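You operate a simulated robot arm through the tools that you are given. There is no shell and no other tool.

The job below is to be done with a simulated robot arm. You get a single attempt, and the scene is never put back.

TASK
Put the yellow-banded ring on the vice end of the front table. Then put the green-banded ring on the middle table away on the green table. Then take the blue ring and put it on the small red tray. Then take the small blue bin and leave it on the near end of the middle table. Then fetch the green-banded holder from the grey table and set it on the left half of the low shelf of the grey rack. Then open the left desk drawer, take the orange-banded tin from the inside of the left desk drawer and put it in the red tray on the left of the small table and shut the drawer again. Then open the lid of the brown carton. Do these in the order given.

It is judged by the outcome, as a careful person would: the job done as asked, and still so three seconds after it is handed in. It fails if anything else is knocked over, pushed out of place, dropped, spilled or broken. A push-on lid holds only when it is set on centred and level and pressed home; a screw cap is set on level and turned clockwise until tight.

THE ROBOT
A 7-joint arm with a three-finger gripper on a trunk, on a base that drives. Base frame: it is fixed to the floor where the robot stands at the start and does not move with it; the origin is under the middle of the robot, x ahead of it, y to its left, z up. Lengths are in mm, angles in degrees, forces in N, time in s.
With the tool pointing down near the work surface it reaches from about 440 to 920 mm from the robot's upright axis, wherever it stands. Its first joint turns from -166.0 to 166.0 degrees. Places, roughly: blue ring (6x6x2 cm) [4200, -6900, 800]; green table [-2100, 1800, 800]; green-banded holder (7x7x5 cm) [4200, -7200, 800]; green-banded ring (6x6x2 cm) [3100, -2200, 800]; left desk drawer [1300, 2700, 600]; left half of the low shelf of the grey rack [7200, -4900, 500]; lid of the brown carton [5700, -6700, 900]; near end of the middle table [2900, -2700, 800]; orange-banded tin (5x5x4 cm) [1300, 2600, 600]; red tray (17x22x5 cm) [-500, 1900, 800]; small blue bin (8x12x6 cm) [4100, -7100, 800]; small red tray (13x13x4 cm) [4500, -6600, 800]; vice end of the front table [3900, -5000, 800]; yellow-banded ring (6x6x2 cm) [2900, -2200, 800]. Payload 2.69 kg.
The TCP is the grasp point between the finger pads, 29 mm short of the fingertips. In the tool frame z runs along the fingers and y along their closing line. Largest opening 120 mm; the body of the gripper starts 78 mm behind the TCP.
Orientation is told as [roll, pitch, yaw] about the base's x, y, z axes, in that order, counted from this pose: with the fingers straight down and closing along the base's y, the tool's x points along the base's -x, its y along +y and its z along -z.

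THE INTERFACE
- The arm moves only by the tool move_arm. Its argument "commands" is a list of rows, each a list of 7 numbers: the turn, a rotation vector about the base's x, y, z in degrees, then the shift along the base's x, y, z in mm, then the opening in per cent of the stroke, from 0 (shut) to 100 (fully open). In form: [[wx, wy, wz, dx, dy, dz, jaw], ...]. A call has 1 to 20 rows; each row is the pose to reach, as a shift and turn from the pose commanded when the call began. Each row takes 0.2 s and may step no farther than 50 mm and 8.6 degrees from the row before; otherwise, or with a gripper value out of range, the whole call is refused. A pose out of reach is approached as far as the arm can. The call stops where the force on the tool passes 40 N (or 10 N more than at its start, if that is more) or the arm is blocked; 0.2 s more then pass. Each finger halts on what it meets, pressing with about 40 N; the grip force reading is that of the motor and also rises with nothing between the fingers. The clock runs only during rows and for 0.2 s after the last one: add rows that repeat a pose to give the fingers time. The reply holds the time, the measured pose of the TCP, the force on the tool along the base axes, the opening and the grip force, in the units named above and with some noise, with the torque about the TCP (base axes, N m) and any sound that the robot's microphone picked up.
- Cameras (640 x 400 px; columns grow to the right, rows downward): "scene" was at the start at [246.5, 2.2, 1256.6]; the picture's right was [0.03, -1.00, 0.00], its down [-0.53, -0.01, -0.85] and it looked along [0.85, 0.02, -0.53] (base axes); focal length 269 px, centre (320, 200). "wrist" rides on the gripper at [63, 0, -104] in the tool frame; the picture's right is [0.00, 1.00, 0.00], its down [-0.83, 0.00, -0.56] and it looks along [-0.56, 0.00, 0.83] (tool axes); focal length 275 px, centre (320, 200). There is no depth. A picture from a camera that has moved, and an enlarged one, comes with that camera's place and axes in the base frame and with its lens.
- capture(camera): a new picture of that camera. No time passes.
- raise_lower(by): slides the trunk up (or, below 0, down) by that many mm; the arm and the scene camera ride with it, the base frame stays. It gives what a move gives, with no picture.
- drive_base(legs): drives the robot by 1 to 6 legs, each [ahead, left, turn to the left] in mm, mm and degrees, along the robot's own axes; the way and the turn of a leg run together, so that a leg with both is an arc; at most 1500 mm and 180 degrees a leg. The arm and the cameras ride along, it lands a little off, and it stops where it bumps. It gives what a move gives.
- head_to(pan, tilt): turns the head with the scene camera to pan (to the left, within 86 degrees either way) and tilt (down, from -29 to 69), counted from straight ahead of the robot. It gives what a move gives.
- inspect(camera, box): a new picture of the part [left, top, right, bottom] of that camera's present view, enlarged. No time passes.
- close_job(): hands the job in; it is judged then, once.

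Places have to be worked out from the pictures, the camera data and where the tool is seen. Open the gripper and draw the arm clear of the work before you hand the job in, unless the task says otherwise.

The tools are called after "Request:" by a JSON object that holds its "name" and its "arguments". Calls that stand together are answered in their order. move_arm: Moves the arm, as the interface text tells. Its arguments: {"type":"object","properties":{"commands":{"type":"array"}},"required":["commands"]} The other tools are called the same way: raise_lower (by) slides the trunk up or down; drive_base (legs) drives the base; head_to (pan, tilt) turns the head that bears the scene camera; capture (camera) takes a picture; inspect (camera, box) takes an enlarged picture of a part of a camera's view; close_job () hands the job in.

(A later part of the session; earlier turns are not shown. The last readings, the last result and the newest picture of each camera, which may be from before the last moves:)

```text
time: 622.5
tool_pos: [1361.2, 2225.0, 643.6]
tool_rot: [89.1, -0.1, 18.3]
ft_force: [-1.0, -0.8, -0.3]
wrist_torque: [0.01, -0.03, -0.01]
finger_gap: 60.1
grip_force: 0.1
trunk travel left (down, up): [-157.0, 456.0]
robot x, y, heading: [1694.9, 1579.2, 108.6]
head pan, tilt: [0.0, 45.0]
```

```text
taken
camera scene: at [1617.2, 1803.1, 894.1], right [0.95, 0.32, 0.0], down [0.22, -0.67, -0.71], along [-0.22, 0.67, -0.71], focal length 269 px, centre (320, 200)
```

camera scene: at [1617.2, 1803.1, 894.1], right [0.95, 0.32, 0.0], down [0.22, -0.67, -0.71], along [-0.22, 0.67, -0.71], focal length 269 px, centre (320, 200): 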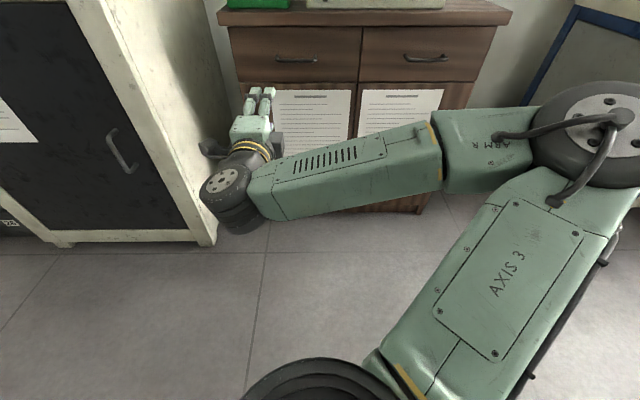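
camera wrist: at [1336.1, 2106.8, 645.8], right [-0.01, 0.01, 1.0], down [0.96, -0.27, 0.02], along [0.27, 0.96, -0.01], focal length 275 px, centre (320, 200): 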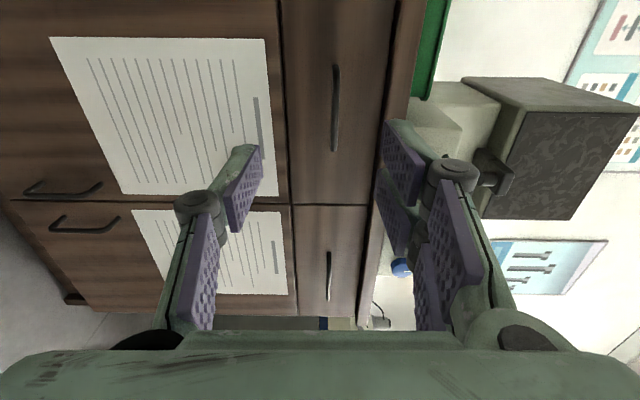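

Level now. The handle is ~40 mm right of the tool axis and ~15 mm higher (z≈658). I correct that and advance 190 mm.

Request:
{"name": "move_arm", "arguments": {"commands": [[0, 0, 0, 20, 6, 8, 50], [0, 0, 0, 38, 13, 15, 50], [0, 0, 0, 26, 50, 16, 50], [0, 0, 0, 13, 88, 16, 50], [0, 0, 0, 0, 126, 16, 50], [0, 0, 0, -12, 164, 16, 50], [0, 0, 0, -22, 193, 16, 50], [0, 0, 0, -22, 193, 16, 50]]}}

Request:
{"name": "capture", "arguments": {"camera": "wrist"}}

Request:
{"name": "inspect", "arguments": {"camera": "scene", "box": [200, 10, 380, 150]}}

```text
time: 624.3
tool_pos: [1339.7, 2417.7, 661.3]
tool_rot: [88.9, -0.2, 18.4]
ft_force: [0.6, 0.1, 0.0]
wrist_torque: [0.02, -0.01, 0.0]
finger_gap: 59.7
grip_force: 0.1
trunk travel left (down, up): [-157.0, 456.0]
robot x, y, heading: [1689.7, 1577.3, 108.5]
head pan, tilt: [0.0, 45.0]
```

```text
taken
camera wrist: at [1313.1, 2299.8, 662.1], right [-0.01, 0.01, 1.0], down [0.96, -0.27, 0.02], along [0.27, 0.96, -0.01], focal length 275 px, centre (320, 200)
```

wrist: 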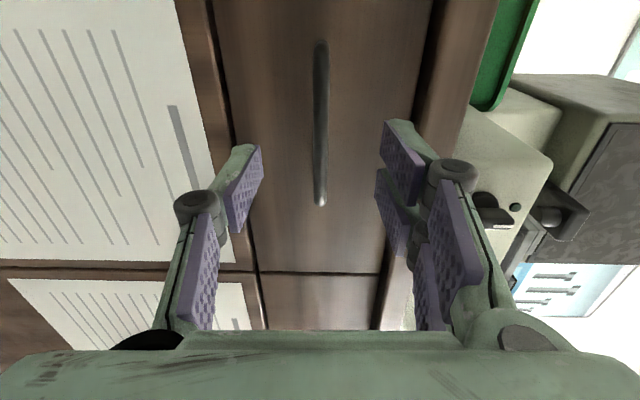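

```text
2.86 times, centred on (290, 80) of scene
camera zoom: at [1617.2, 1803.1, 894.1], right [0.95, 0.32, 0.0], down [0.22, -0.67, -0.71], along [-0.22, 0.67, -0.71], focal length 769 px, centre (406, 543)
```

zoom: 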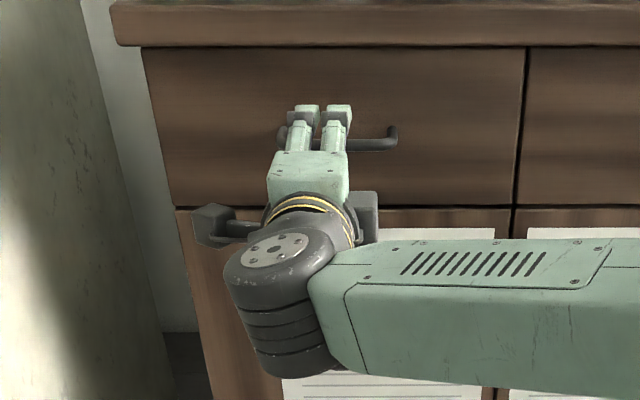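

The handle bar is centred between the (vertical) fingers. I advance 57 mm and close on it.

Request:
{"name": "move_arm", "arguments": {"commands": [[0, 0, 0, -9, 27, 0, 50], [0, 0, 0, -18, 54, 0, 50], [0, 0, 0, -18, 54, 0, 50]]}}

Request:
{"name": "capture", "arguments": {"camera": "wrist"}}

```text
time: 625.1
tool_pos: [1321.2, 2472.8, 659.8]
tool_rot: [89.1, -0.2, 18.3]
ft_force: [0.0, 0.1, 0.4]
wrist_torque: [0.03, -0.01, 0.0]
finger_gap: 60.2
grip_force: 0.0
trunk travel left (down, up): [-157.0, 456.0]
robot x, y, heading: [1690.5, 1576.8, 108.5]
head pan, tilt: [0.0, 45.0]
```

```text
taken
camera wrist: at [1295.5, 2354.5, 661.7], right [-0.01, 0.01, 1.0], down [0.96, -0.27, 0.02], along [0.27, 0.96, -0.01], focal length 275 px, centre (320, 200)
```

wrist: 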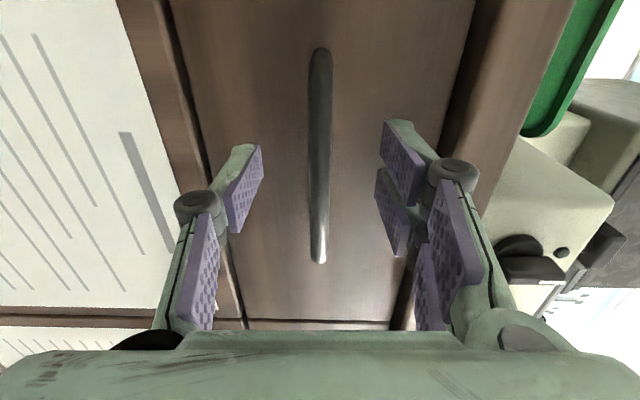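

The bar is still ~17 mm beyond the TCP; I advance 8 mm more and close.

Request:
{"name": "move_arm", "arguments": {"commands": [[0, 0, 0, -2.5, 7.6, 0, 50], [0, 0, 0, -2.5, 7.6, 0, 35], [0, 0, 0, -2.5, 7.6, 0, 20], [0, 0, 0, -2.5, 7.6, 0, 5], [0, 0, 0, -2.5, 7.6, 0, 0], [0, 0, 0, -2.5, 7.6, 0, 0], [0, 0, 0, -2.5, 7.6, 0, 0]]}}

```text
time: 626.7
tool_pos: [1318.6, 2480.4, 660.5]
tool_rot: [89.0, -0.2, 18.4]
ft_force: [-0.4, -1.1, -1.2]
wrist_torque: [-0.08, 0.17, 0.07]
finger_gap: 8.2
grip_force: 35.6
trunk travel left (down, up): [-157.0, 456.0]
robot x, y, heading: [1693.5, 1576.7, 108.5]
head pan, tilt: [0.0, 45.0]
```

The handle is gripped (8 mm bar). I pull back gently with the arm to test.

Request:
{"name": "move_arm", "arguments": {"commands": [[0, 0, 0, 3, -9, 0, 0], [0, 0, 0, 6, -19, 0, 0], [0, 0, 0, 10, -28, 0, 0], [0, 0, 0, 13, -38, 0, 0], [0, 0, 0, 13, -38, 0, 0]]}}

Request:
{"name": "capture", "arguments": {"camera": "scene"}}

```text
time: 627.9
tool_pos: [1332.3, 2442.6, 659.4]
tool_rot: [89.0, -0.1, 18.4]
ft_force: [-1.4, -0.4, -1.8]
wrist_torque: [-0.09, 0.16, -0.49]
finger_gap: 8.1
grip_force: 36.1
trunk travel left (down, up): [-157.0, 456.0]
robot x, y, heading: [1692.2, 1578.1, 108.6]
head pan, tilt: [0.0, 45.0]
```

```text
taken
camera scene: at [1617.1, 1803.3, 894.0], right [0.95, 0.32, 0.0], down [0.22, -0.67, -0.71], along [-0.22, 0.67, -0.71], focal length 269 px, centre (320, 200)
```

scene: 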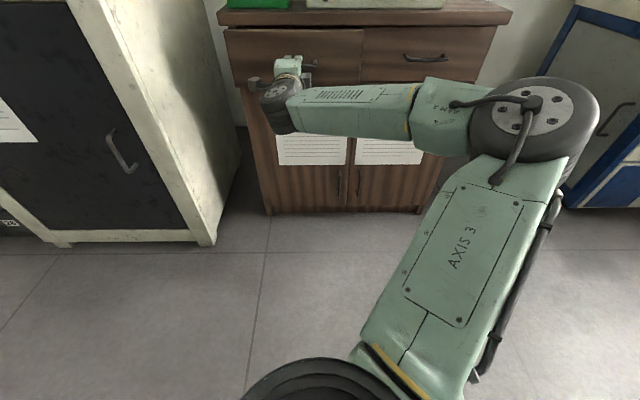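

The drawer slides open easily. I keep pulling to about 230 mm total.

Request:
{"name": "move_arm", "arguments": {"commands": [[0, 0, 0, 6, -19, 0, 0], [0, 0, 0, 13, -38, 0, 0], [0, 0, 0, 19, -57, 0, 0], [0, 0, 0, 25, -76, 0, 0], [0, 0, 0, 32, -95, 0, 0], [0, 0, 0, 38, -114, 0, 0], [0, 0, 0, 44, -133, 0, 0], [0, 0, 0, 51, -152, 0, 0], [0, 0, 0, 57, -171, 0, 0], [0, 0, 0, 60, -180, 0, 0], [0, 0, 0, 60, -180, 0, 0]]}}

Request:
{"name": "capture", "arguments": {"camera": "scene"}}

```text
time: 630.3
tool_pos: [1394.8, 2261.6, 659.7]
tool_rot: [89.0, 0.0, 18.1]
ft_force: [11.9, 5.1, -2.1]
wrist_torque: [-0.04, 0.13, -0.28]
finger_gap: 8.4
grip_force: 36.1
trunk travel left (down, up): [-157.0, 456.0]
robot x, y, heading: [1693.7, 1577.7, 108.4]
head pan, tilt: [0.0, 45.0]
```

```text
taken
camera scene: at [1617.6, 1803.3, 894.1], right [0.95, 0.32, 0.0], down [0.22, -0.67, -0.71], along [-0.22, 0.67, -0.71], focal length 269 px, centre (320, 200)
```

scene: 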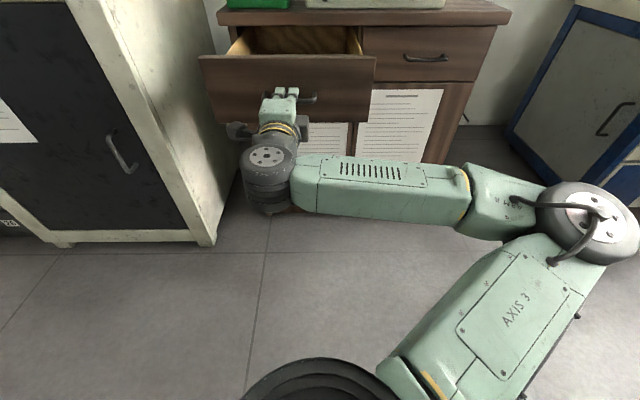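

The drawer is open ~230 mm. I release the handle and back the tool straight off.

Request:
{"name": "move_arm", "arguments": {"commands": [[0, 0, 0, 0, 0, 0, 20], [0, 0, 0, 0, 0, 0, 45], [0, 0, 0, 0, 0, 0, 50], [0, 0, 0, 6, -19, 0, 50], [0, 0, 0, 13, -38, 0, 50], [0, 0, 0, 16, -48, 0, 50]]}}

Request:
{"name": "drive_base", "arguments": {"legs": [[-150, 0, 0]]}}

Request:
{"name": "raise_lower", "arguments": {"by": 350}}

Request:
{"name": "capture", "arguments": {"camera": "scene"}}

```text
time: 631.7
tool_pos: [1398.3, 2229.3, 667.0]
tool_rot: [89.0, -0.2, 18.4]
ft_force: [0.4, 0.2, -1.1]
wrist_torque: [0.03, -0.01, 0.03]
finger_gap: 59.9
grip_force: 0.1
out of reach, approached as far as the arm can: row 5, 6
trunk travel left (down, up): [-157.0, 456.0]
robot x, y, heading: [1693.0, 1577.7, 108.5]
head pan, tilt: [0.0, 45.0]
```

```text
time: 633.1
tool_pos: [1447.2, 2086.0, 666.6]
tool_rot: [89.0, 0.0, 18.3]
ft_force: [-0.5, -0.3, 0.3]
wrist_torque: [-0.04, 0.02, 0.0]
finger_gap: 59.7
grip_force: 0.2
trunk travel left (down, up): [-157.0, 456.0]
robot x, y, heading: [1738.6, 1434.8, 108.4]
head pan, tilt: [0.0, 45.0]
```

```text
time: 636.5
tool_pos: [1447.6, 2085.6, 1016.7]
tool_rot: [89.0, -0.1, 18.3]
ft_force: [0.6, 0.0, 0.0]
wrist_torque: [0.02, -0.02, 0.0]
finger_gap: 59.8
grip_force: 0.0
trunk travel left (down, up): [-507.0, 106.0]
robot x, y, heading: [1740.2, 1436.8, 108.4]
head pan, tilt: [0.0, 45.0]
```

```text
taken
camera scene: at [1665.0, 1660.6, 1244.1], right [0.95, 0.32, 0.0], down [0.22, -0.67, -0.71], along [-0.22, 0.67, -0.71], focal length 269 px, centre (320, 200)
```

scene: 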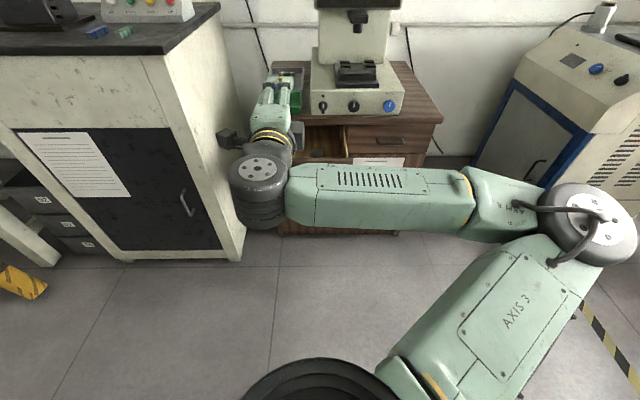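

I return the tool to vertical at height, to view into the drawer from above.

Request:
{"name": "move_arm", "arguments": {"commands": [[-7.03, -2.35, 0, 0, 0, 5, 60], [-14.06, -4.7, 0, 0, 0, 10, 70], [-21.1, -7.05, 0, 0, 0, 15, 80], [-28.1, -9.4, 0, 0, 0, 20, 90], [-35.2, -11.75, 0, 0, 0, 25, 100], [-42.2, -14.1, 0, 0, 0, 30, 100], [-49.2, -16.4, 0, 0, 0, 30, 100], [-56.2, -18.8, 0, 0, 0, 30, 100], [-63.3, -21.1, 0, 0, 0, 30, 100], [-70.3, -23.5, 0, 0, 0, 30, 100], [-77.3, -25.8, 0, 0, 0, 30, 100], [-84.4, -28.2, 0, 0, 0, 30, 100], [-84.4, -28.2, 0, 0, 0, 30, 100]]}}

Request:
{"name": "capture", "arguments": {"camera": "wrist"}}

Request:
{"name": "capture", "arguments": {"camera": "scene"}}

```text
time: 639.3
tool_pos: [1447.2, 2085.4, 1046.9]
tool_rot: [-0.1, -0.1, 18.6]
ft_force: [-0.6, 0.4, -0.1]
wrist_torque: [-0.03, -0.01, 0.03]
finger_gap: 119.7
grip_force: 0.0
trunk travel left (down, up): [-507.0, 106.0]
robot x, y, heading: [1742.7, 1435.2, 108.6]
head pan, tilt: [0.0, 45.0]
```

```text
taken
camera wrist: at [1387.8, 2065.7, 1151.1], right [-0.32, 0.95, 0.0], down [0.78, 0.27, 0.56], along [0.53, 0.18, -0.83], focal length 275 px, centre (320, 200)
```

wrist: 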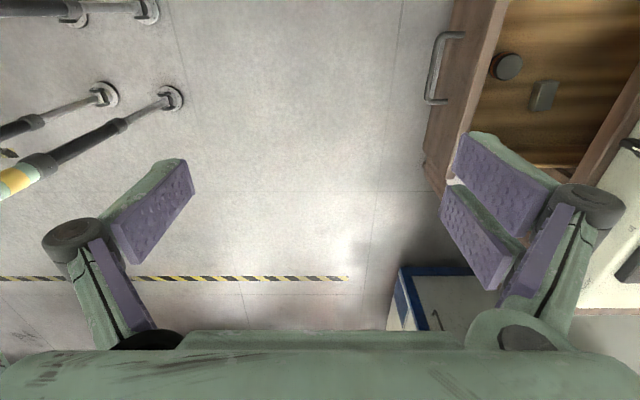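

```text
taken
camera scene: at [1665.0, 1660.5, 1244.1], right [0.95, 0.32, 0.0], down [0.22, -0.67, -0.71], along [-0.22, 0.67, -0.71], focal length 269 px, centre (320, 200)
```

scene: 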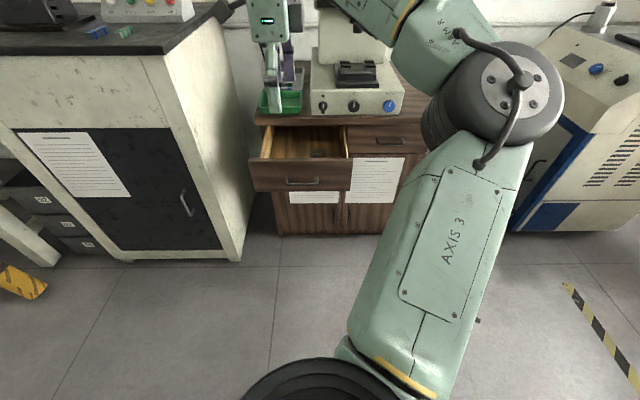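

In the drawer I see a round dark-topped tin near the front centre, about (1358,2382), and a square piece behind. I drive 320 mm forward to bring the tool above it.

Request:
{"name": "drive_base", "arguments": {"legs": [[320, 0, 0]]}}

Request:
{"name": "capture", "arguments": {"camera": "wrist"}}

Request:
{"name": "capture", "arguments": {"camera": "scene"}}

```text
time: 641.5
tool_pos: [1344.0, 2388.9, 1046.2]
tool_rot: [0.0, -0.2, 18.7]
ft_force: [0.3, 0.3, -0.1]
wrist_torque: [-0.02, -0.02, -0.05]
finger_gap: 120.2
grip_force: 0.1
trunk travel left (down, up): [-507.0, 106.0]
robot x, y, heading: [1641.5, 1736.8, 108.6]
head pan, tilt: [0.0, 45.0]
```

```text
taken
camera wrist: at [1285.4, 2368.5, 1150.9], right [-0.33, 0.95, 0.0], down [0.78, 0.27, 0.56], along [0.53, 0.18, -0.83], focal length 275 px, centre (320, 200)
```

wrist: 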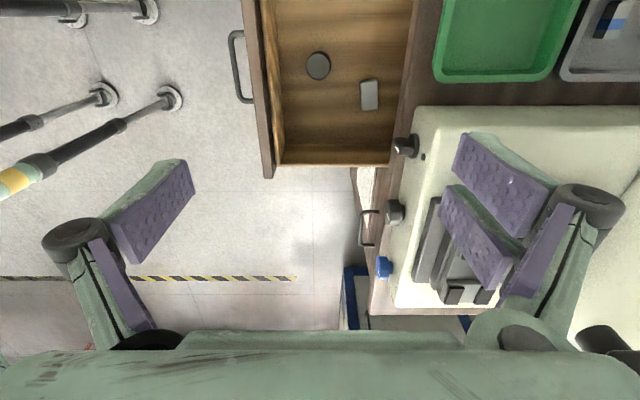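

```text
taken
camera scene: at [1563.2, 1963.8, 1244.0], right [0.95, 0.32, 0.0], down [0.22, -0.67, -0.71], along [-0.22, 0.67, -0.71], focal length 269 px, centre (320, 200)
```

scene: 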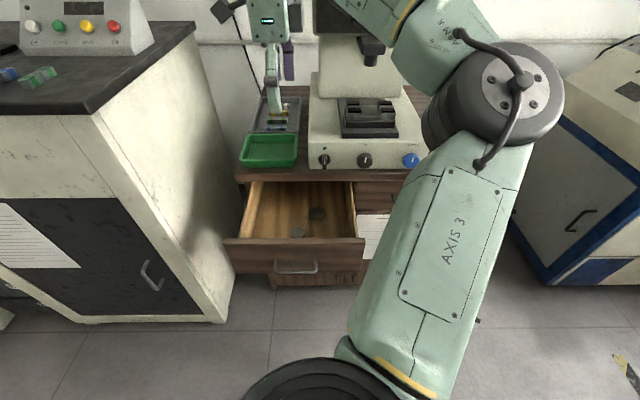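

I zoom on the drawer contents to confirm the tin's orange band.

Request:
{"name": "inspect", "arguments": {"camera": "wrist", "box": [240, 20, 440, 145]}}

Request:
{"name": "inspect", "arguments": {"camera": "scene", "box": [220, 170, 380, 290]}}

```text
3.20 times, centred on (340, 82) of wrist
camera zoom: at [1285.4, 2368.5, 1150.9], right [-0.33, 0.95, 0.0], down [0.78, 0.27, 0.56], along [0.53, 0.18, -0.83], focal length 881 px, centre (256, 576)
```

zoom: 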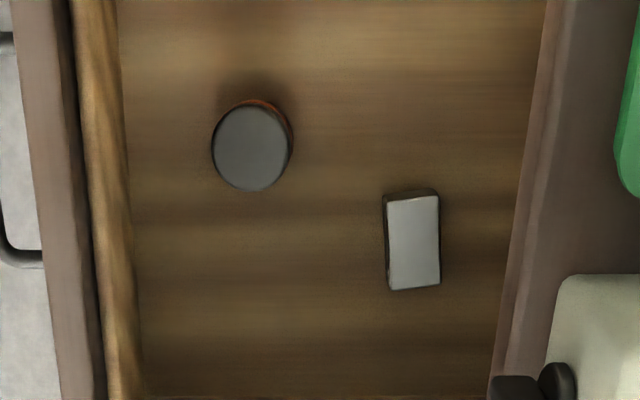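

```text
3.33 times, centred on (300, 230) of scene
camera zoom: at [1563.2, 1963.8, 1244.0], right [0.95, 0.32, 0.0], down [0.22, -0.67, -0.71], along [-0.22, 0.67, -0.71], focal length 898 px, centre (387, 100)
```

zoom: 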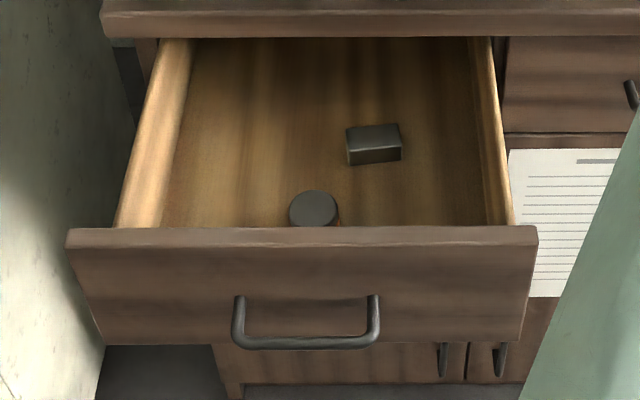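

It's the orange-banded tin: top at about (1356,2388,644). To keep the gripper and camera clear of the drawer front, I rotate the tool -45° and descend partway over it.

Request:
{"name": "move_arm", "arguments": {"commands": [[0, 0, -7.5, 2, 0, 0, 62], [0, 0, -15, 4, 0, 0, 62], [0, 0, -22.5, 6, 0, 0, 62], [0, 0, -30, 8, -1, 0, 62], [0, 0, -37.5, 10, -1, 0, 62], [0, 0, -45, 12, -1, 0, 62], [0, 0, -45, 12, -1, -45, 62], [0, 0, -45, 12, -1, -90, 62], [0, 0, -45, 12, -1, -135, 62], [0, 0, -45, 12, -1, -180, 62], [0, 0, -45, 12, -1, -225, 62], [0, 0, -45, 12, -1, -250, 62], [0, 0, -45, 12, -1, -250, 62]]}}

Request:
{"name": "capture", "arguments": {"camera": "wrist"}}

Request:
{"name": "inspect", "arguments": {"camera": "scene", "box": [200, 130, 380, 270]}}

```text
time: 644.2
tool_pos: [1356.6, 2388.5, 796.3]
tool_rot: [0.0, -0.1, -26.3]
ft_force: [-0.2, -0.9, 0.2]
wrist_torque: [-0.03, -0.02, -0.01]
finger_gap: 74.4
grip_force: 0.0
trunk travel left (down, up): [-507.0, 106.0]
robot x, y, heading: [1642.0, 1739.0, 108.4]
head pan, tilt: [0.0, 45.0]
```

```text
taken
camera wrist: at [1300.2, 2415.6, 899.7], right [0.44, 0.9, 0.0], down [0.75, -0.36, 0.56], along [0.5, -0.24, -0.83], focal length 275 px, centre (320, 200)
```

wrist: 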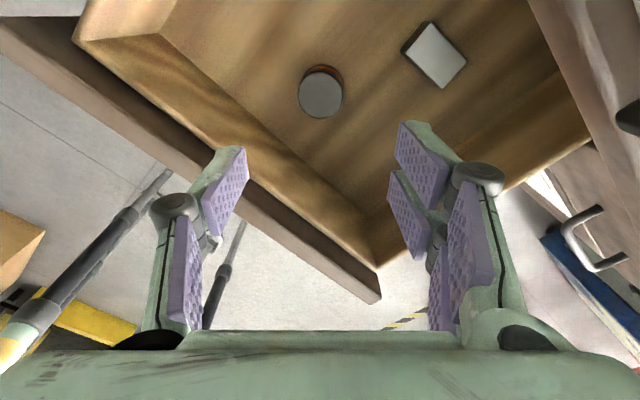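

```text
2.86 times, centred on (290, 200) of scene
camera zoom: at [1563.3, 1963.5, 1244.1], right [0.95, 0.32, 0.0], down [0.22, -0.67, -0.71], along [-0.22, 0.67, -0.71], focal length 769 px, centre (406, 200)
```

zoom: 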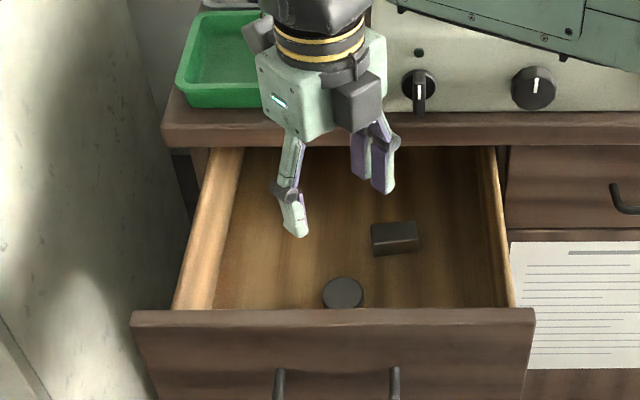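

There is a second box on the gripper's opposite side, so I choose a compromise yaw (-6°) and a narrower opening (58 mm) to keep everything clear of the drawer front. I re-centre and descend to z 720.

Request:
{"name": "move_arm", "arguments": {"commands": [[0, 0, 7, -1, 1, 0, 48], [0, 0, 14, -3, 2, 0, 48], [0, 0, 20, -4, 2, 0, 48], [0, 0, 20, -4, 2, -40, 48], [0, 0, 20, -4, 2, -75, 48], [0, 0, 20, -4, 2, -75, 48]]}}

Request:
{"name": "capture", "arguments": {"camera": "wrist"}}

Request:
{"name": "inspect", "arguments": {"camera": "scene", "box": [200, 130, 380, 270]}}

```text
time: 645.6
tool_pos: [1351.5, 2390.1, 722.2]
tool_rot: [0.1, -0.2, -6.3]
ft_force: [-0.1, 0.1, 0.6]
wrist_torque: [0.0, -0.03, 0.03]
finger_gap: 57.4
grip_force: 0.0
trunk travel left (down, up): [-507.0, 106.0]
robot x, y, heading: [1636.7, 1738.3, 108.5]
head pan, tilt: [0.0, 45.0]
```

```text
taken
camera wrist: at [1289.3, 2396.9, 825.8], right [0.11, 0.99, 0.0], down [0.83, -0.09, 0.56], along [0.56, -0.06, -0.83], focal length 275 px, centre (320, 200)
```

wrist: 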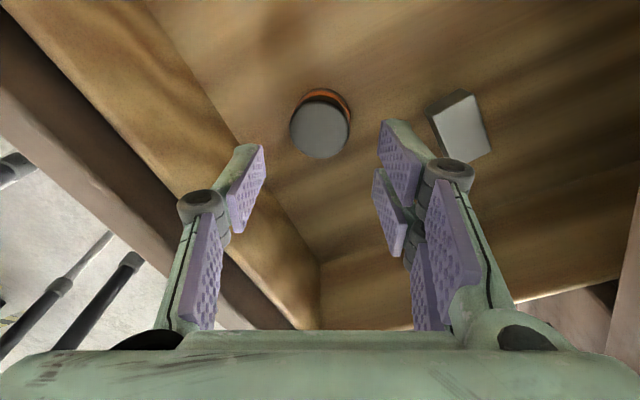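

```text
2.86 times, centred on (290, 200) of scene
camera zoom: at [1563.3, 1963.5, 1244.1], right [0.95, 0.32, 0.0], down [0.22, -0.67, -0.71], along [-0.22, 0.67, -0.71], focal length 769 px, centre (406, 200)
```

zoom: 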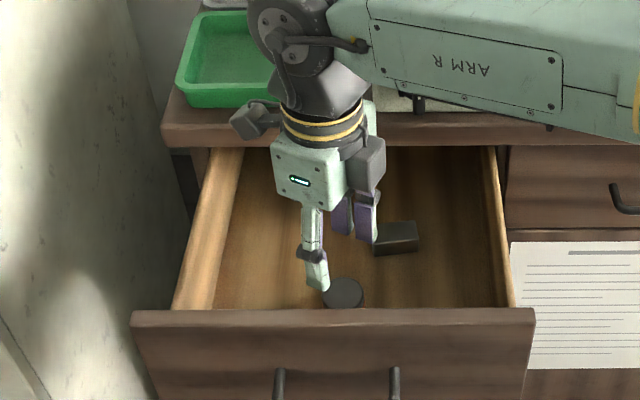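

The tin is centred between the fingers and clear of the block. I descend to TCP ≈ 641 and close.

Request:
{"name": "move_arm", "arguments": {"commands": [[0, 0, 0, 0, 0, -35, 48], [0, 0, 0, 0, 0, -60, 48], [0, 0, 0, 0, 0, -75, 48], [0, 0, 0, 0, 0, -80, 48], [0, 0, 0, 0, 0, -80, 48]]}}

Request:
{"name": "capture", "arguments": {"camera": "wrist"}}

Request:
{"name": "inspect", "arguments": {"camera": "scene", "box": [200, 130, 380, 270]}}

```text
time: 646.9
tool_pos: [1351.9, 2390.5, 641.9]
tool_rot: [0.0, -0.2, -6.4]
ft_force: [0.9, 0.8, 0.5]
wrist_torque: [-0.04, 0.0, 0.0]
finger_gap: 57.8
grip_force: 0.0
trunk travel left (down, up): [-507.0, 106.0]
robot x, y, heading: [1637.6, 1737.5, 108.2]
head pan, tilt: [0.0, 45.0]
```

```text
taken
camera wrist: at [1290.3, 2396.5, 746.3], right [0.1, 0.99, 0.0], down [0.82, -0.09, 0.56], along [0.56, -0.06, -0.83], focal length 275 px, centre (320, 200)
```

wrist: 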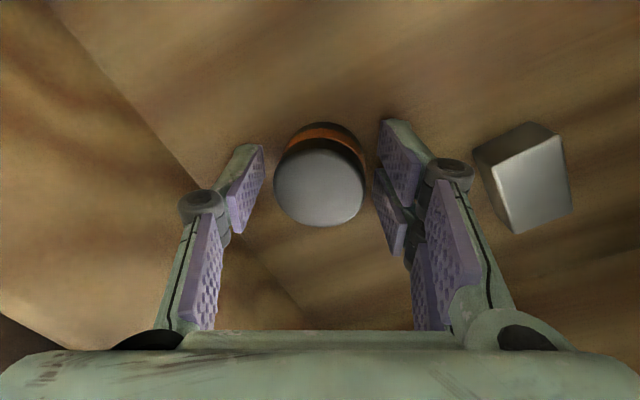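

```text
2.86 times, centred on (290, 200) of scene
camera zoom: at [1563.3, 1963.5, 1244.1], right [0.95, 0.32, 0.0], down [0.22, -0.67, -0.71], along [-0.22, 0.67, -0.71], focal length 769 px, centre (406, 200)
```

zoom: 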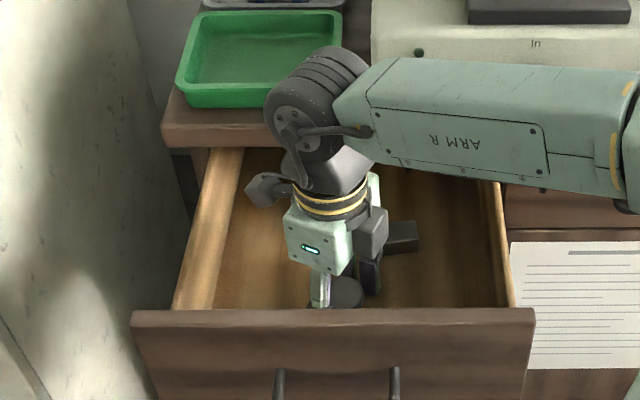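

Perfectly centred, no contact. I close on the tin.

Request:
{"name": "move_arm", "arguments": {"commands": [[0, 0, 0, 0, 0, 0, 35], [0, 0, 0, 0, 0, 0, 20], [0, 0, 0, 0, 0, 0, 10], [0, 0, 0, 0, 0, 0, 10], [0, 0, 0, 0, 0, 0, 10]]}}

```text
time: 648.0
tool_pos: [1351.9, 2390.8, 642.2]
tool_rot: [0.0, -0.2, -6.2]
ft_force: [-0.1, 0.1, -0.5]
wrist_torque: [0.0, 0.01, 0.03]
finger_gap: 40.0
grip_force: 39.9
trunk travel left (down, up): [-507.0, 106.0]
robot x, y, heading: [1636.6, 1740.7, 108.3]
head pan, tilt: [0.0, 45.0]
```

Tin gripped (40 mm). I lift it straight up out of the drawer.

Request:
{"name": "move_arm", "arguments": {"commands": [[0, 0, 0, 0, 0, 20, 10], [0, 0, 0, 0, 0, 60, 10], [0, 0, 0, 0, 0, 105, 10], [0, 0, 0, 0, 0, 150, 10], [0, 0, 0, 0, 0, 195, 10], [0, 0, 0, 0, 0, 240, 10], [0, 0, 0, 0, 0, 285, 10], [0, 0, 0, 0, 0, 330, 10], [0, 0, 0, 0, 0, 375, 10], [0, 0, 0, 0, 0, 400, 10]]}}

Request:
{"name": "drive_base", "arguments": {"legs": [[-330, 0, 0]]}}

Request:
{"name": "raise_lower", "arguments": {"by": 100}}

Request:
{"name": "capture", "arguments": {"camera": "wrist"}}

Request:
{"name": "head_to", "arguments": {"pan": 60, "tilt": 25}}

Request:
{"name": "capture", "arguments": {"camera": "scene"}}

```text
time: 650.2
tool_pos: [1352.6, 2389.2, 1041.3]
tool_rot: [0.0, -0.2, -6.3]
ft_force: [-0.4, 0.0, -0.7]
wrist_torque: [0.03, 0.01, 0.01]
finger_gap: 40.1
grip_force: 39.4
trunk travel left (down, up): [-507.0, 106.0]
robot x, y, heading: [1639.3, 1738.4, 108.4]
head pan, tilt: [0.0, 45.0]
```

```text
time: 652.4
tool_pos: [1457.0, 2078.0, 1039.9]
tool_rot: [-0.1, -0.2, -6.2]
ft_force: [0.0, -0.2, -1.1]
wrist_torque: [-0.02, -0.02, -0.03]
finger_gap: 40.3
grip_force: 40.2
trunk travel left (down, up): [-507.0, 106.0]
robot x, y, heading: [1742.9, 1428.2, 108.5]
head pan, tilt: [0.0, 45.0]
```

```text
time: 653.8
tool_pos: [1456.7, 2078.4, 1140.9]
tool_rot: [0.0, -0.2, -6.1]
ft_force: [0.3, -0.1, -0.8]
wrist_torque: [-0.02, -0.01, 0.04]
finger_gap: 40.1
grip_force: 40.0
trunk travel left (down, up): [-607.0, 6.0]
robot x, y, heading: [1746.3, 1429.0, 108.5]
head pan, tilt: [0.0, 45.0]
```

```text
taken
camera wrist: at [1394.5, 2086.1, 1244.5], right [0.1, 0.99, 0.0], down [0.83, -0.09, 0.56], along [0.56, -0.06, -0.83], focal length 275 px, centre (320, 200)
```

wrist: 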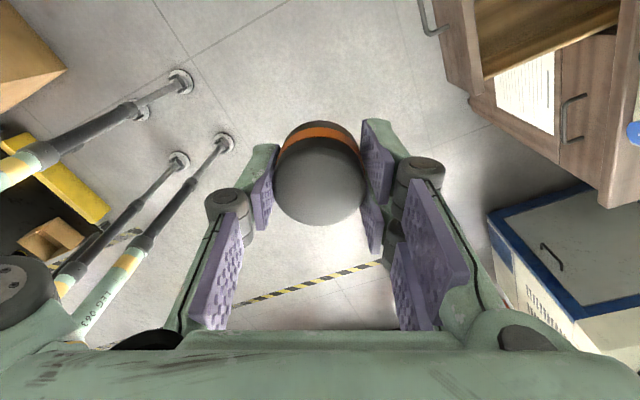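

```text
time: 655.0
tool_pos: [1457.6, 2079.1, 1140.3]
tool_rot: [-0.1, -0.1, -6.2]
ft_force: [-0.4, 0.8, -0.3]
wrist_torque: [0.0, 0.01, -0.03]
finger_gap: 40.1
grip_force: 40.2
trunk travel left (down, up): [-607.0, 6.0]
robot x, y, heading: [1743.1, 1426.5, 108.6]
head pan, tilt: [60.0, 25.0]
```

```text
taken
camera scene: at [1603.1, 1593.7, 1374.7], right [0.2, 0.98, 0.0], down [0.41, -0.08, -0.91], along [-0.89, 0.18, -0.42], focal length 269 px, centre (320, 200)
```

scene: 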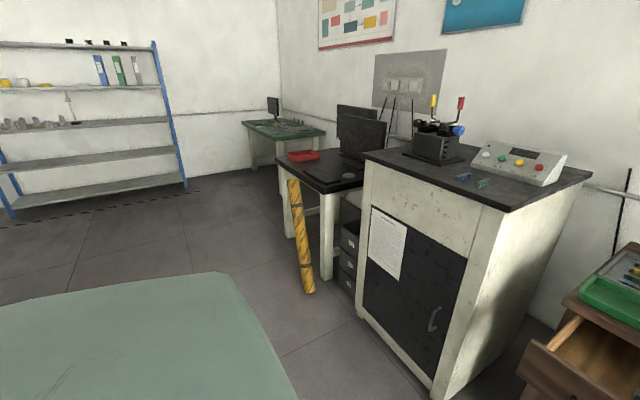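

The drawer stays open and the tin is secure. I retract the arm a bit and drive left to the small table, clear of the cabinet and leaning pipe.

Request:
{"name": "move_arm", "arguments": {"commands": [[0, 0, 0, 15, -45, 0, 10], [0, 0, 0, 30, -90, 0, 10], [0, 0, 0, 45, -135, 0, 10], [0, 0, 0, 48, -142, 0, 10]]}}

Request:
{"name": "drive_base", "arguments": {"legs": [[301, 737, 0], [-40, 698, 0], [174, 553, 0]]}}

Request:
{"name": "head_to", "arguments": {"pan": 0, "tilt": 35}}

Request:
{"name": "capture", "arguments": {"camera": "scene"}}

Request:
{"name": "capture", "arguments": {"camera": "wrist"}}

```text
time: 656.0
tool_pos: [1504.1, 1937.5, 1140.5]
tool_rot: [0.1, -0.1, -6.2]
ft_force: [0.1, 0.0, -0.1]
wrist_torque: [-0.02, 0.0, 0.01]
finger_gap: 40.0
grip_force: 40.0
trunk travel left (down, up): [-607.0, 6.0]
robot x, y, heading: [1741.6, 1427.7, 108.5]
head pan, tilt: [60.0, 25.0]
```

```text
time: 672.0
tool_pos: [-509.1, 1723.6, 1139.4]
tool_rot: [0.0, -0.2, -6.1]
ft_force: [0.6, 0.6, -0.8]
wrist_torque: [0.02, 0.03, 0.0]
finger_gap: 39.6
grip_force: 39.7
trunk travel left (down, up): [-607.0, 6.0]
robot x, y, heading: [-270.1, 1217.5, 108.8]
head pan, tilt: [60.0, 25.0]
```

```text
time: 673.2
tool_pos: [-509.4, 1724.2, 1140.3]
tool_rot: [0.1, -0.1, -6.1]
ft_force: [-0.1, -0.5, -0.1]
wrist_torque: [0.03, 0.02, 0.01]
finger_gap: 39.9
grip_force: 40.8
trunk travel left (down, up): [-607.0, 6.0]
robot x, y, heading: [-271.0, 1212.4, 108.9]
head pan, tilt: [0.0, 35.0]
```

```text
taken
camera scene: at [-348.1, 1445.3, 1359.0], right [0.95, 0.32, 0.0], down [0.18, -0.54, -0.82], along [-0.26, 0.78, -0.57], focal length 269 px, centre (320, 200)
```

scene: 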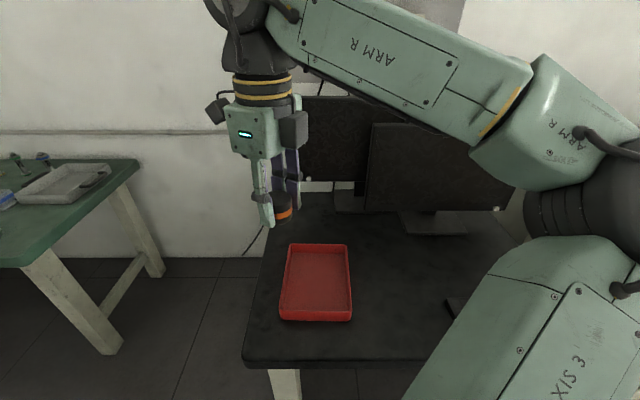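

```text
taken
camera wrist: at [-571.7, 1729.9, 1244.6], right [0.1, 0.99, 0.0], down [0.83, -0.08, 0.56], along [0.56, -0.06, -0.83], focal length 275 px, centre (320, 200)
```

wrist: 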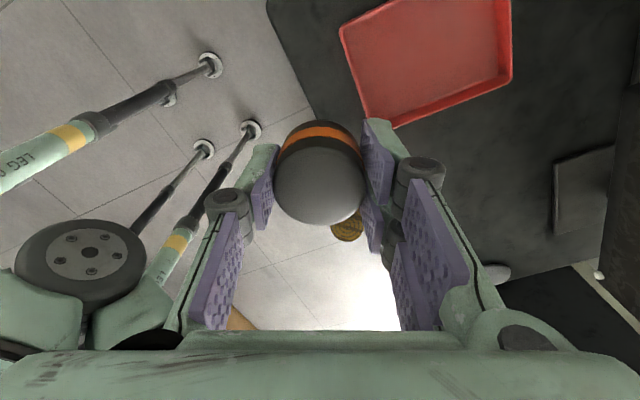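

I see the red tray on the left of the small table, near (-508,1900). I move the tin over it and check.

Request:
{"name": "move_arm", "arguments": {"commands": [[0, 0, 0, 0, 40, -15, 10], [0, 0, 0, 0, 80, -40, 10], [0, 0, 0, 0, 120, -65, 10], [0, 0, 0, 0, 160, -90, 10], [0, 0, 0, 0, 172, -130, 10], [0, 0, 0, 0, 172, -140, 10], [0, 0, 0, 0, 172, -140, 10]]}}

Request:
{"name": "capture", "arguments": {"camera": "wrist"}}

Request:
{"name": "capture", "arguments": {"camera": "scene"}}

```text
time: 674.9
tool_pos: [-509.0, 1895.6, 999.1]
tool_rot: [0.0, -0.2, -6.1]
ft_force: [0.5, 0.7, 0.4]
wrist_torque: [-0.01, 0.02, 0.02]
finger_gap: 40.1
grip_force: 40.0
trunk travel left (down, up): [-607.0, 6.0]
robot x, y, heading: [-272.3, 1214.0, 108.8]
head pan, tilt: [0.0, 35.0]
```

```text
taken
camera wrist: at [-571.6, 1902.4, 1104.3], right [0.1, 0.99, 0.0], down [0.83, -0.08, 0.56], along [0.56, -0.06, -0.83], focal length 275 px, centre (320, 200)
```

wrist: 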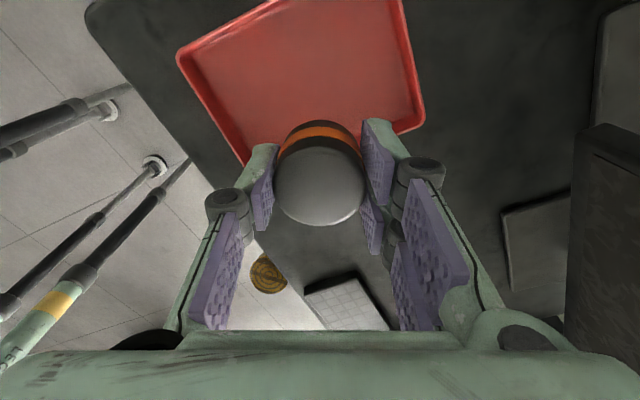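

```text
taken
camera scene: at [-348.0, 1445.3, 1358.9], right [0.95, 0.32, 0.0], down [0.18, -0.54, -0.82], along [-0.26, 0.78, -0.57], focal length 269 px, centre (320, 200)
```

scene: 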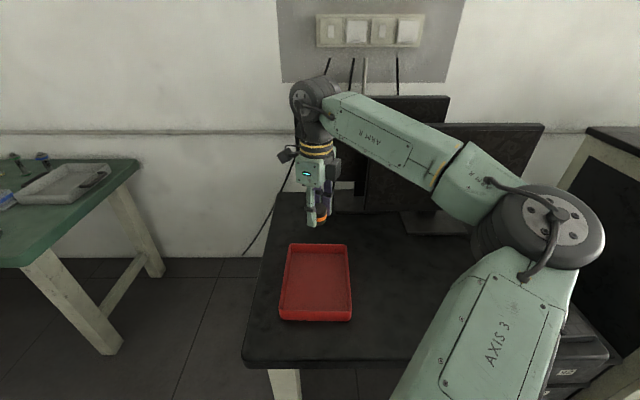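

The TCP is over the tray's centre (~(-506,1890)). I descend to ~20 mm above its floor.

Request:
{"name": "move_arm", "arguments": {"commands": [[0, 0, 0, 2, -4, -45, 10], [0, 0, 0, 2, -4, -90, 10], [0, 0, 0, 2, -4, -135, 10], [0, 0, 0, 2, -4, -170, 10], [0, 0, 0, 2, -4, -188, 10], [0, 0, 0, 2, -4, -188, 10]]}}

Request:
{"name": "capture", "arguments": {"camera": "wrist"}}

Request:
{"name": "inspect", "arguments": {"camera": "scene", "box": [230, 180, 410, 340]}}

```text
time: 676.2
tool_pos: [-505.4, 1891.1, 811.9]
tool_rot: [0.0, -0.1, -6.2]
ft_force: [-0.3, 0.2, -0.5]
wrist_torque: [0.02, -0.02, 0.04]
finger_gap: 39.8
grip_force: 40.2
trunk travel left (down, up): [-607.0, 6.0]
robot x, y, heading: [-272.3, 1212.5, 108.8]
head pan, tilt: [0.0, 35.0]
```

```text
taken
camera wrist: at [-569.2, 1898.2, 916.3], right [0.1, 0.99, 0.0], down [0.83, -0.08, 0.56], along [0.56, -0.06, -0.83], focal length 275 px, centre (320, 200)
```

wrist: 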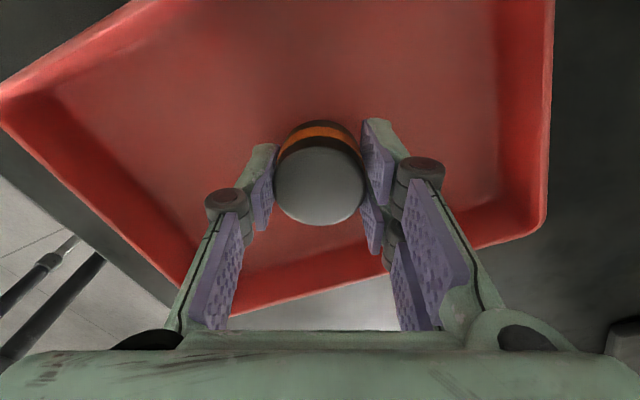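

```text
2.50 times, centred on (320, 260) of scene
camera zoom: at [-348.0, 1445.3, 1358.9], right [0.95, 0.32, 0.0], down [0.18, -0.54, -0.82], along [-0.26, 0.78, -0.57], focal length 673 px, centre (320, 50)
```

zoom: 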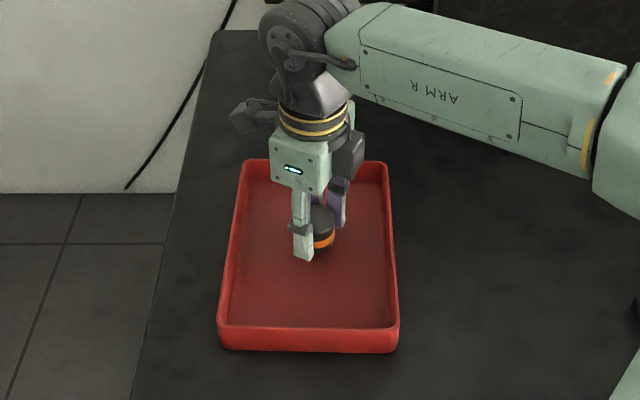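

Well inside the tray. I lower slowly to the floor of the tray.

Request:
{"name": "move_arm", "arguments": {"commands": [[0, 0, 0, 0, 0, -7, 10], [0, 0, 0, 0, 0, -13, 10], [0, 0, 0, 0, 0, -17, 10], [0, 0, 0, 0, 0, -17, 10]]}}

```text
time: 677.2
tool_pos: [-507.6, 1891.8, 795.3]
tool_rot: [0.0, -0.1, -6.2]
ft_force: [-0.6, -0.7, 1.5]
wrist_torque: [0.0, 0.04, 0.02]
finger_gap: 40.2
grip_force: 40.2
trunk travel left (down, up): [-607.0, 6.0]
robot x, y, heading: [-269.8, 1215.4, 108.8]
head pan, tilt: [0.0, 35.0]
```

Request:
{"name": "move_arm", "arguments": {"commands": [[0, 0, 0, 0, 0, -1, 10], [0, 0, 0, 0, 0, -2, 10], [0, 0, 0, 0, 0, -2, 10]]}}

```text
time: 678.0
tool_pos: [-508.1, 1892.2, 794.5]
tool_rot: [0.1, -0.1, -6.1]
ft_force: [-0.6, 1.9, 17.5]
wrist_torque: [0.06, 0.01, 0.01]
finger_gap: 40.1
grip_force: 40.2
trunk travel left (down, up): [-607.0, 6.0]
robot x, y, heading: [-270.9, 1215.8, 108.7]
head pan, tilt: [0.0, 35.0]
```

The tin is on the tray floor (17 N). I release and lift.

Request:
{"name": "move_arm", "arguments": {"commands": [[0, 0, 0, 0, 0, 1, 38], [0, 0, 0, 0, 0, 1, 48], [0, 0, 0, 0, 0, 1, 48], [0, 0, 0, 0, 0, 8, 48], [0, 0, 0, 0, 0, 40, 48], [0, 0, 0, 0, 0, 85, 48], [0, 0, 0, 0, 0, 130, 48], [0, 0, 0, 0, 0, 175, 48], [0, 0, 0, 0, 0, 220, 48], [0, 0, 0, 0, 0, 265, 48], [0, 0, 0, 0, 0, 310, 48], [0, 0, 0, 0, 0, 345, 48]]}}

Request:
{"name": "capture", "arguments": {"camera": "scene"}}

Request:
{"name": "capture", "arguments": {"camera": "wrist"}}

```text
time: 680.6
tool_pos: [-506.5, 1892.2, 1140.1]
tool_rot: [0.0, -0.1, -5.9]
ft_force: [-0.3, 0.1, 0.0]
wrist_torque: [-0.01, -0.01, -0.03]
finger_gap: 57.6
grip_force: 0.0
trunk travel left (down, up): [-607.0, 6.0]
robot x, y, heading: [-272.3, 1212.8, 108.7]
head pan, tilt: [0.0, 35.0]
```

```text
taken
camera scene: at [-348.0, 1445.0, 1359.0], right [0.95, 0.32, 0.0], down [0.18, -0.54, -0.82], along [-0.26, 0.78, -0.57], focal length 269 px, centre (320, 200)
```

scene: 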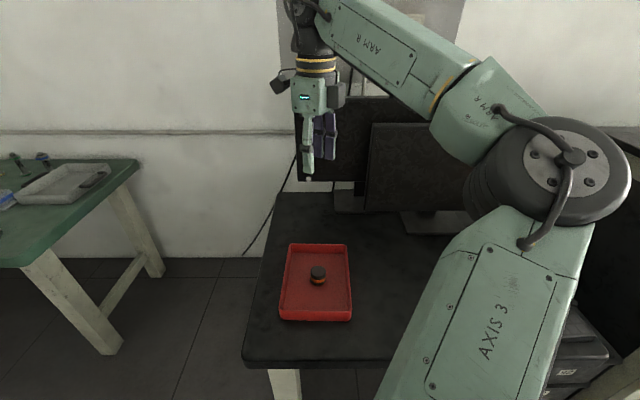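

```text
taken
camera wrist: at [-569.4, 1897.6, 1243.3], right [0.1, 0.99, 0.0], down [0.83, -0.08, 0.56], along [0.56, -0.06, -0.83], focal length 275 px, centre (320, 200)
```

wrist: 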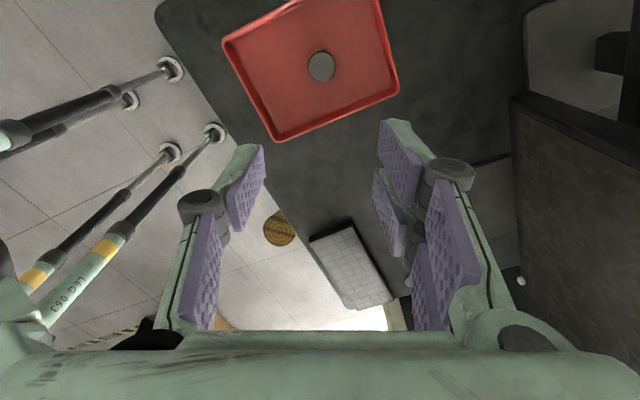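

The tin sits in the red tray. I retract the arm and return to the desk to shut the drawer.

Request:
{"name": "move_arm", "arguments": {"commands": [[0, 0, 0, 15, -45, 0, 30], [0, 0, 0, 30, -90, 0, 10], [0, 0, 0, 45, -135, 0, 0], [0, 0, 0, 55, -165, 0, 0]]}}

Request:
{"name": "drive_base", "arguments": {"legs": [[-174, -553, 0], [40, -698, 0], [-301, -737, 0]]}}

Request:
{"name": "raise_lower", "arguments": {"by": -400}}

Request:
{"name": "raise_lower", "arguments": {"by": -50}}

Request:
{"name": "head_to", "arguments": {"pan": 0, "tilt": 30}}

Request:
{"name": "capture", "arguments": {"camera": "scene"}}

```text
time: 681.6
tool_pos: [-452.8, 1726.4, 1139.6]
tool_rot: [0.1, -0.1, -6.1]
ft_force: [-0.4, -0.4, 0.2]
wrist_torque: [-0.02, -0.01, 0.01]
finger_gap: 0.0
grip_force: 9.9
trunk travel left (down, up): [-607.0, 6.0]
robot x, y, heading: [-269.5, 1213.1, 108.7]
head pan, tilt: [0.0, 35.0]
```

```text
time: 697.6
tool_pos: [1569.1, 1957.6, 1138.6]
tool_rot: [0.0, -0.2, -5.9]
ft_force: [0.0, -0.1, 0.5]
wrist_torque: [0.05, -0.04, -0.01]
finger_gap: 0.0
grip_force: 28.4
trunk travel left (down, up): [-607.0, 6.0]
robot x, y, heading: [1752.8, 1442.8, 108.8]
head pan, tilt: [0.0, 35.0]
```

```text
time: 701.5
tool_pos: [1569.4, 1957.7, 738.9]
tool_rot: [0.0, -0.2, -5.8]
ft_force: [0.8, 0.2, -0.7]
wrist_torque: [0.0, -0.03, -0.02]
finger_gap: 0.0
grip_force: 28.6
trunk travel left (down, up): [-207.0, 406.0]
robot x, y, heading: [1754.8, 1443.9, 109.2]
head pan, tilt: [0.0, 35.0]
```

```text
time: 702.4
tool_pos: [1568.1, 1957.8, 688.2]
tool_rot: [0.0, -0.2, -5.9]
ft_force: [-0.1, 0.1, 0.2]
wrist_torque: [-0.01, -0.02, 0.01]
finger_gap: 0.1
grip_force: 28.6
trunk travel left (down, up): [-157.0, 456.0]
robot x, y, heading: [1749.4, 1451.5, 108.9]
head pan, tilt: [0.0, 35.0]
```

```text
time: 703.1
tool_pos: [1567.8, 1958.4, 688.4]
tool_rot: [0.0, -0.2, -5.9]
ft_force: [-0.2, -0.5, 0.4]
wrist_torque: [0.0, -0.02, -0.03]
finger_gap: 0.0
grip_force: 28.3
trunk travel left (down, up): [-157.0, 456.0]
robot x, y, heading: [1752.8, 1445.4, 108.8]
head pan, tilt: [0.0, 30.0]
```

```text
taken
camera scene: at [1673.2, 1679.6, 916.7], right [0.95, 0.32, 0.0], down [0.16, -0.47, -0.87], along [-0.28, 0.82, -0.5], focal length 269 px, centre (320, 200)
```

scene: 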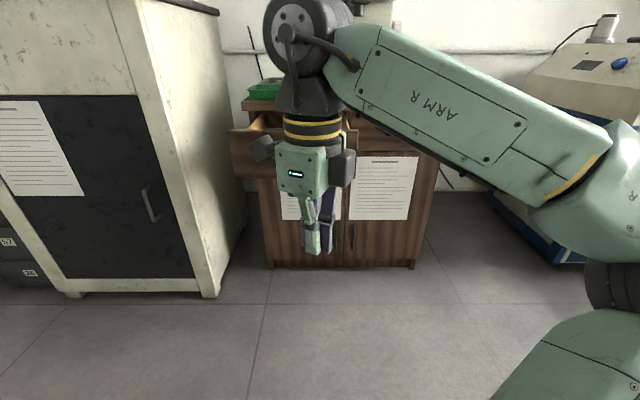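

The drawer is still open. I yaw the tool +24.7° and then tilt it horizontal, fingers closed, aimed at the drawer front above the handle.

Request:
{"name": "move_arm", "arguments": {"commands": [[0, 0, 6.2, 0, 0, 0, 0], [0, 0, 12.4, 0, 0, 0, 0], [0, 0, 18.6, 0, 0, 0, 0], [0, 0, 24.7, 0, 0, 0, 0]]}}

Request:
{"name": "move_arm", "arguments": {"commands": [[7.1, 2.42, 0, -10, 12, 2, 0], [14.2, 4.83, 0, -20, 24, 4, 0], [21.3, 7.25, 0, -30, 36, 6, 0], [28.4, 9.67, 0, -40, 48, 8, 0], [35.5, 12.1, 0, -50, 61, 10, 0], [42.6, 14.5, 0, -60, 73, 12, 0], [49.7, 16.9, 0, -70, 85, 13, 0], [56.8, 19.3, 0, -80, 97, 14, 0], [63.9, 21.8, 0, -90, 109, 15, 0], [71, 24.2, 0, -100, 121, 16, 0], [78.1, 26.6, 0, -110, 133, 17, 0], [84.2, 28.7, 0, -116, 145, 17, 0], [84.2, 28.7, 0, -116, 145, 17, 0]]}}

Request:
{"name": "capture", "arguments": {"camera": "wrist"}}

Request:
{"name": "capture", "arguments": {"camera": "scene"}}

```text
time: 704.1
tool_pos: [1568.8, 1959.1, 689.1]
tool_rot: [0.0, -0.3, 18.9]
ft_force: [0.3, -0.4, 0.1]
wrist_torque: [-0.04, 0.01, -0.02]
finger_gap: 0.0
grip_force: 28.8
trunk travel left (down, up): [-157.0, 456.0]
robot x, y, heading: [1755.4, 1446.2, 108.9]
head pan, tilt: [0.0, 30.0]
```

```text
time: 706.9
tool_pos: [1452.4, 2102.5, 704.7]
tool_rot: [88.9, 0.0, 18.7]
ft_force: [0.3, 0.7, 0.1]
wrist_torque: [-0.02, 0.01, 0.02]
finger_gap: 0.0
grip_force: 28.6
trunk travel left (down, up): [-157.0, 456.0]
robot x, y, heading: [1753.4, 1449.4, 109.0]
head pan, tilt: [0.0, 30.0]
```

```text
taken
camera wrist: at [1427.3, 1983.9, 707.0], right [-0.01, 0.01, 1.0], down [0.97, -0.26, 0.01], along [0.26, 0.97, -0.01], focal length 275 px, centre (320, 200)
```

wrist: 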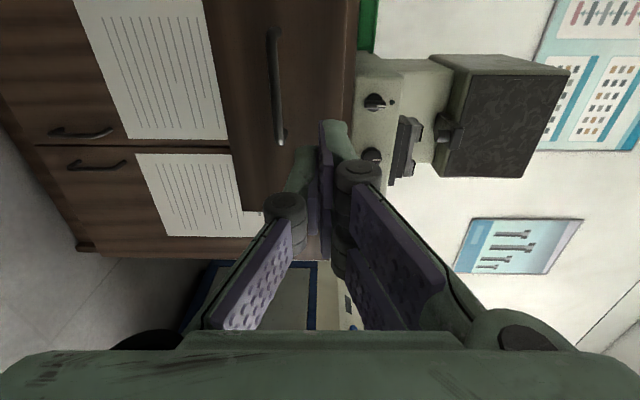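

```text
taken
camera scene: at [1673.2, 1679.6, 916.8], right [0.95, 0.32, 0.0], down [0.16, -0.47, -0.87], along [-0.28, 0.82, -0.5], focal length 269 px, centre (320, 200)
```

scene: 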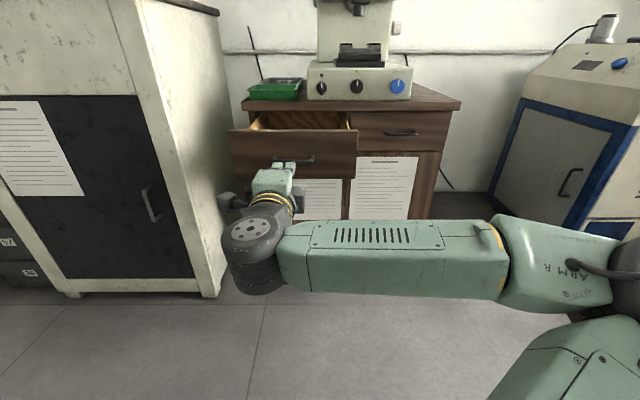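

Aligned with the drawer front, ~45 mm above the handle. I drive 140 mm forward and then push with the arm.

Request:
{"name": "drive_base", "arguments": {"legs": [[140, 0, 0]]}}

Request:
{"name": "move_arm", "arguments": {"commands": [[0, 0, 0, -5, 14, 0, 0], [0, 0, 0, -10, 28, 0, 0], [0, 0, 0, -15, 43, 0, 0], [0, 0, 0, -20, 57, 0, 0], [0, 0, 0, -26, 76, 0, 0], [0, 0, 0, -26, 76, 0, 0]]}}

Request:
{"name": "capture", "arguments": {"camera": "wrist"}}

```text
time: 708.2
tool_pos: [1409.6, 2234.4, 705.4]
tool_rot: [89.0, 0.0, 18.6]
ft_force: [0.5, -0.5, 0.0]
wrist_torque: [0.02, -0.04, 0.02]
finger_gap: 0.0
grip_force: 28.9
trunk travel left (down, up): [-157.0, 456.0]
robot x, y, heading: [1704.7, 1580.8, 108.9]
head pan, tilt: [0.0, 30.0]
```

```text
time: 709.6
tool_pos: [1381.7, 2311.9, 706.4]
tool_rot: [89.0, 0.0, 18.6]
ft_force: [0.6, 0.3, 0.1]
wrist_torque: [0.02, -0.02, 0.0]
finger_gap: 0.2
grip_force: 28.8
trunk travel left (down, up): [-157.0, 456.0]
robot x, y, heading: [1704.7, 1575.5, 108.6]
head pan, tilt: [0.0, 30.0]
```

```text
taken
camera wrist: at [1356.8, 2192.4, 707.1], right [-0.01, 0.02, 1.0], down [0.97, -0.26, 0.01], along [0.26, 0.96, -0.01], focal length 275 px, centre (320, 200)
```

wrist: 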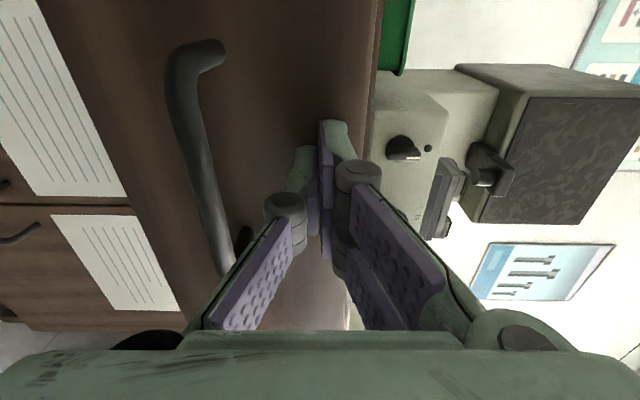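

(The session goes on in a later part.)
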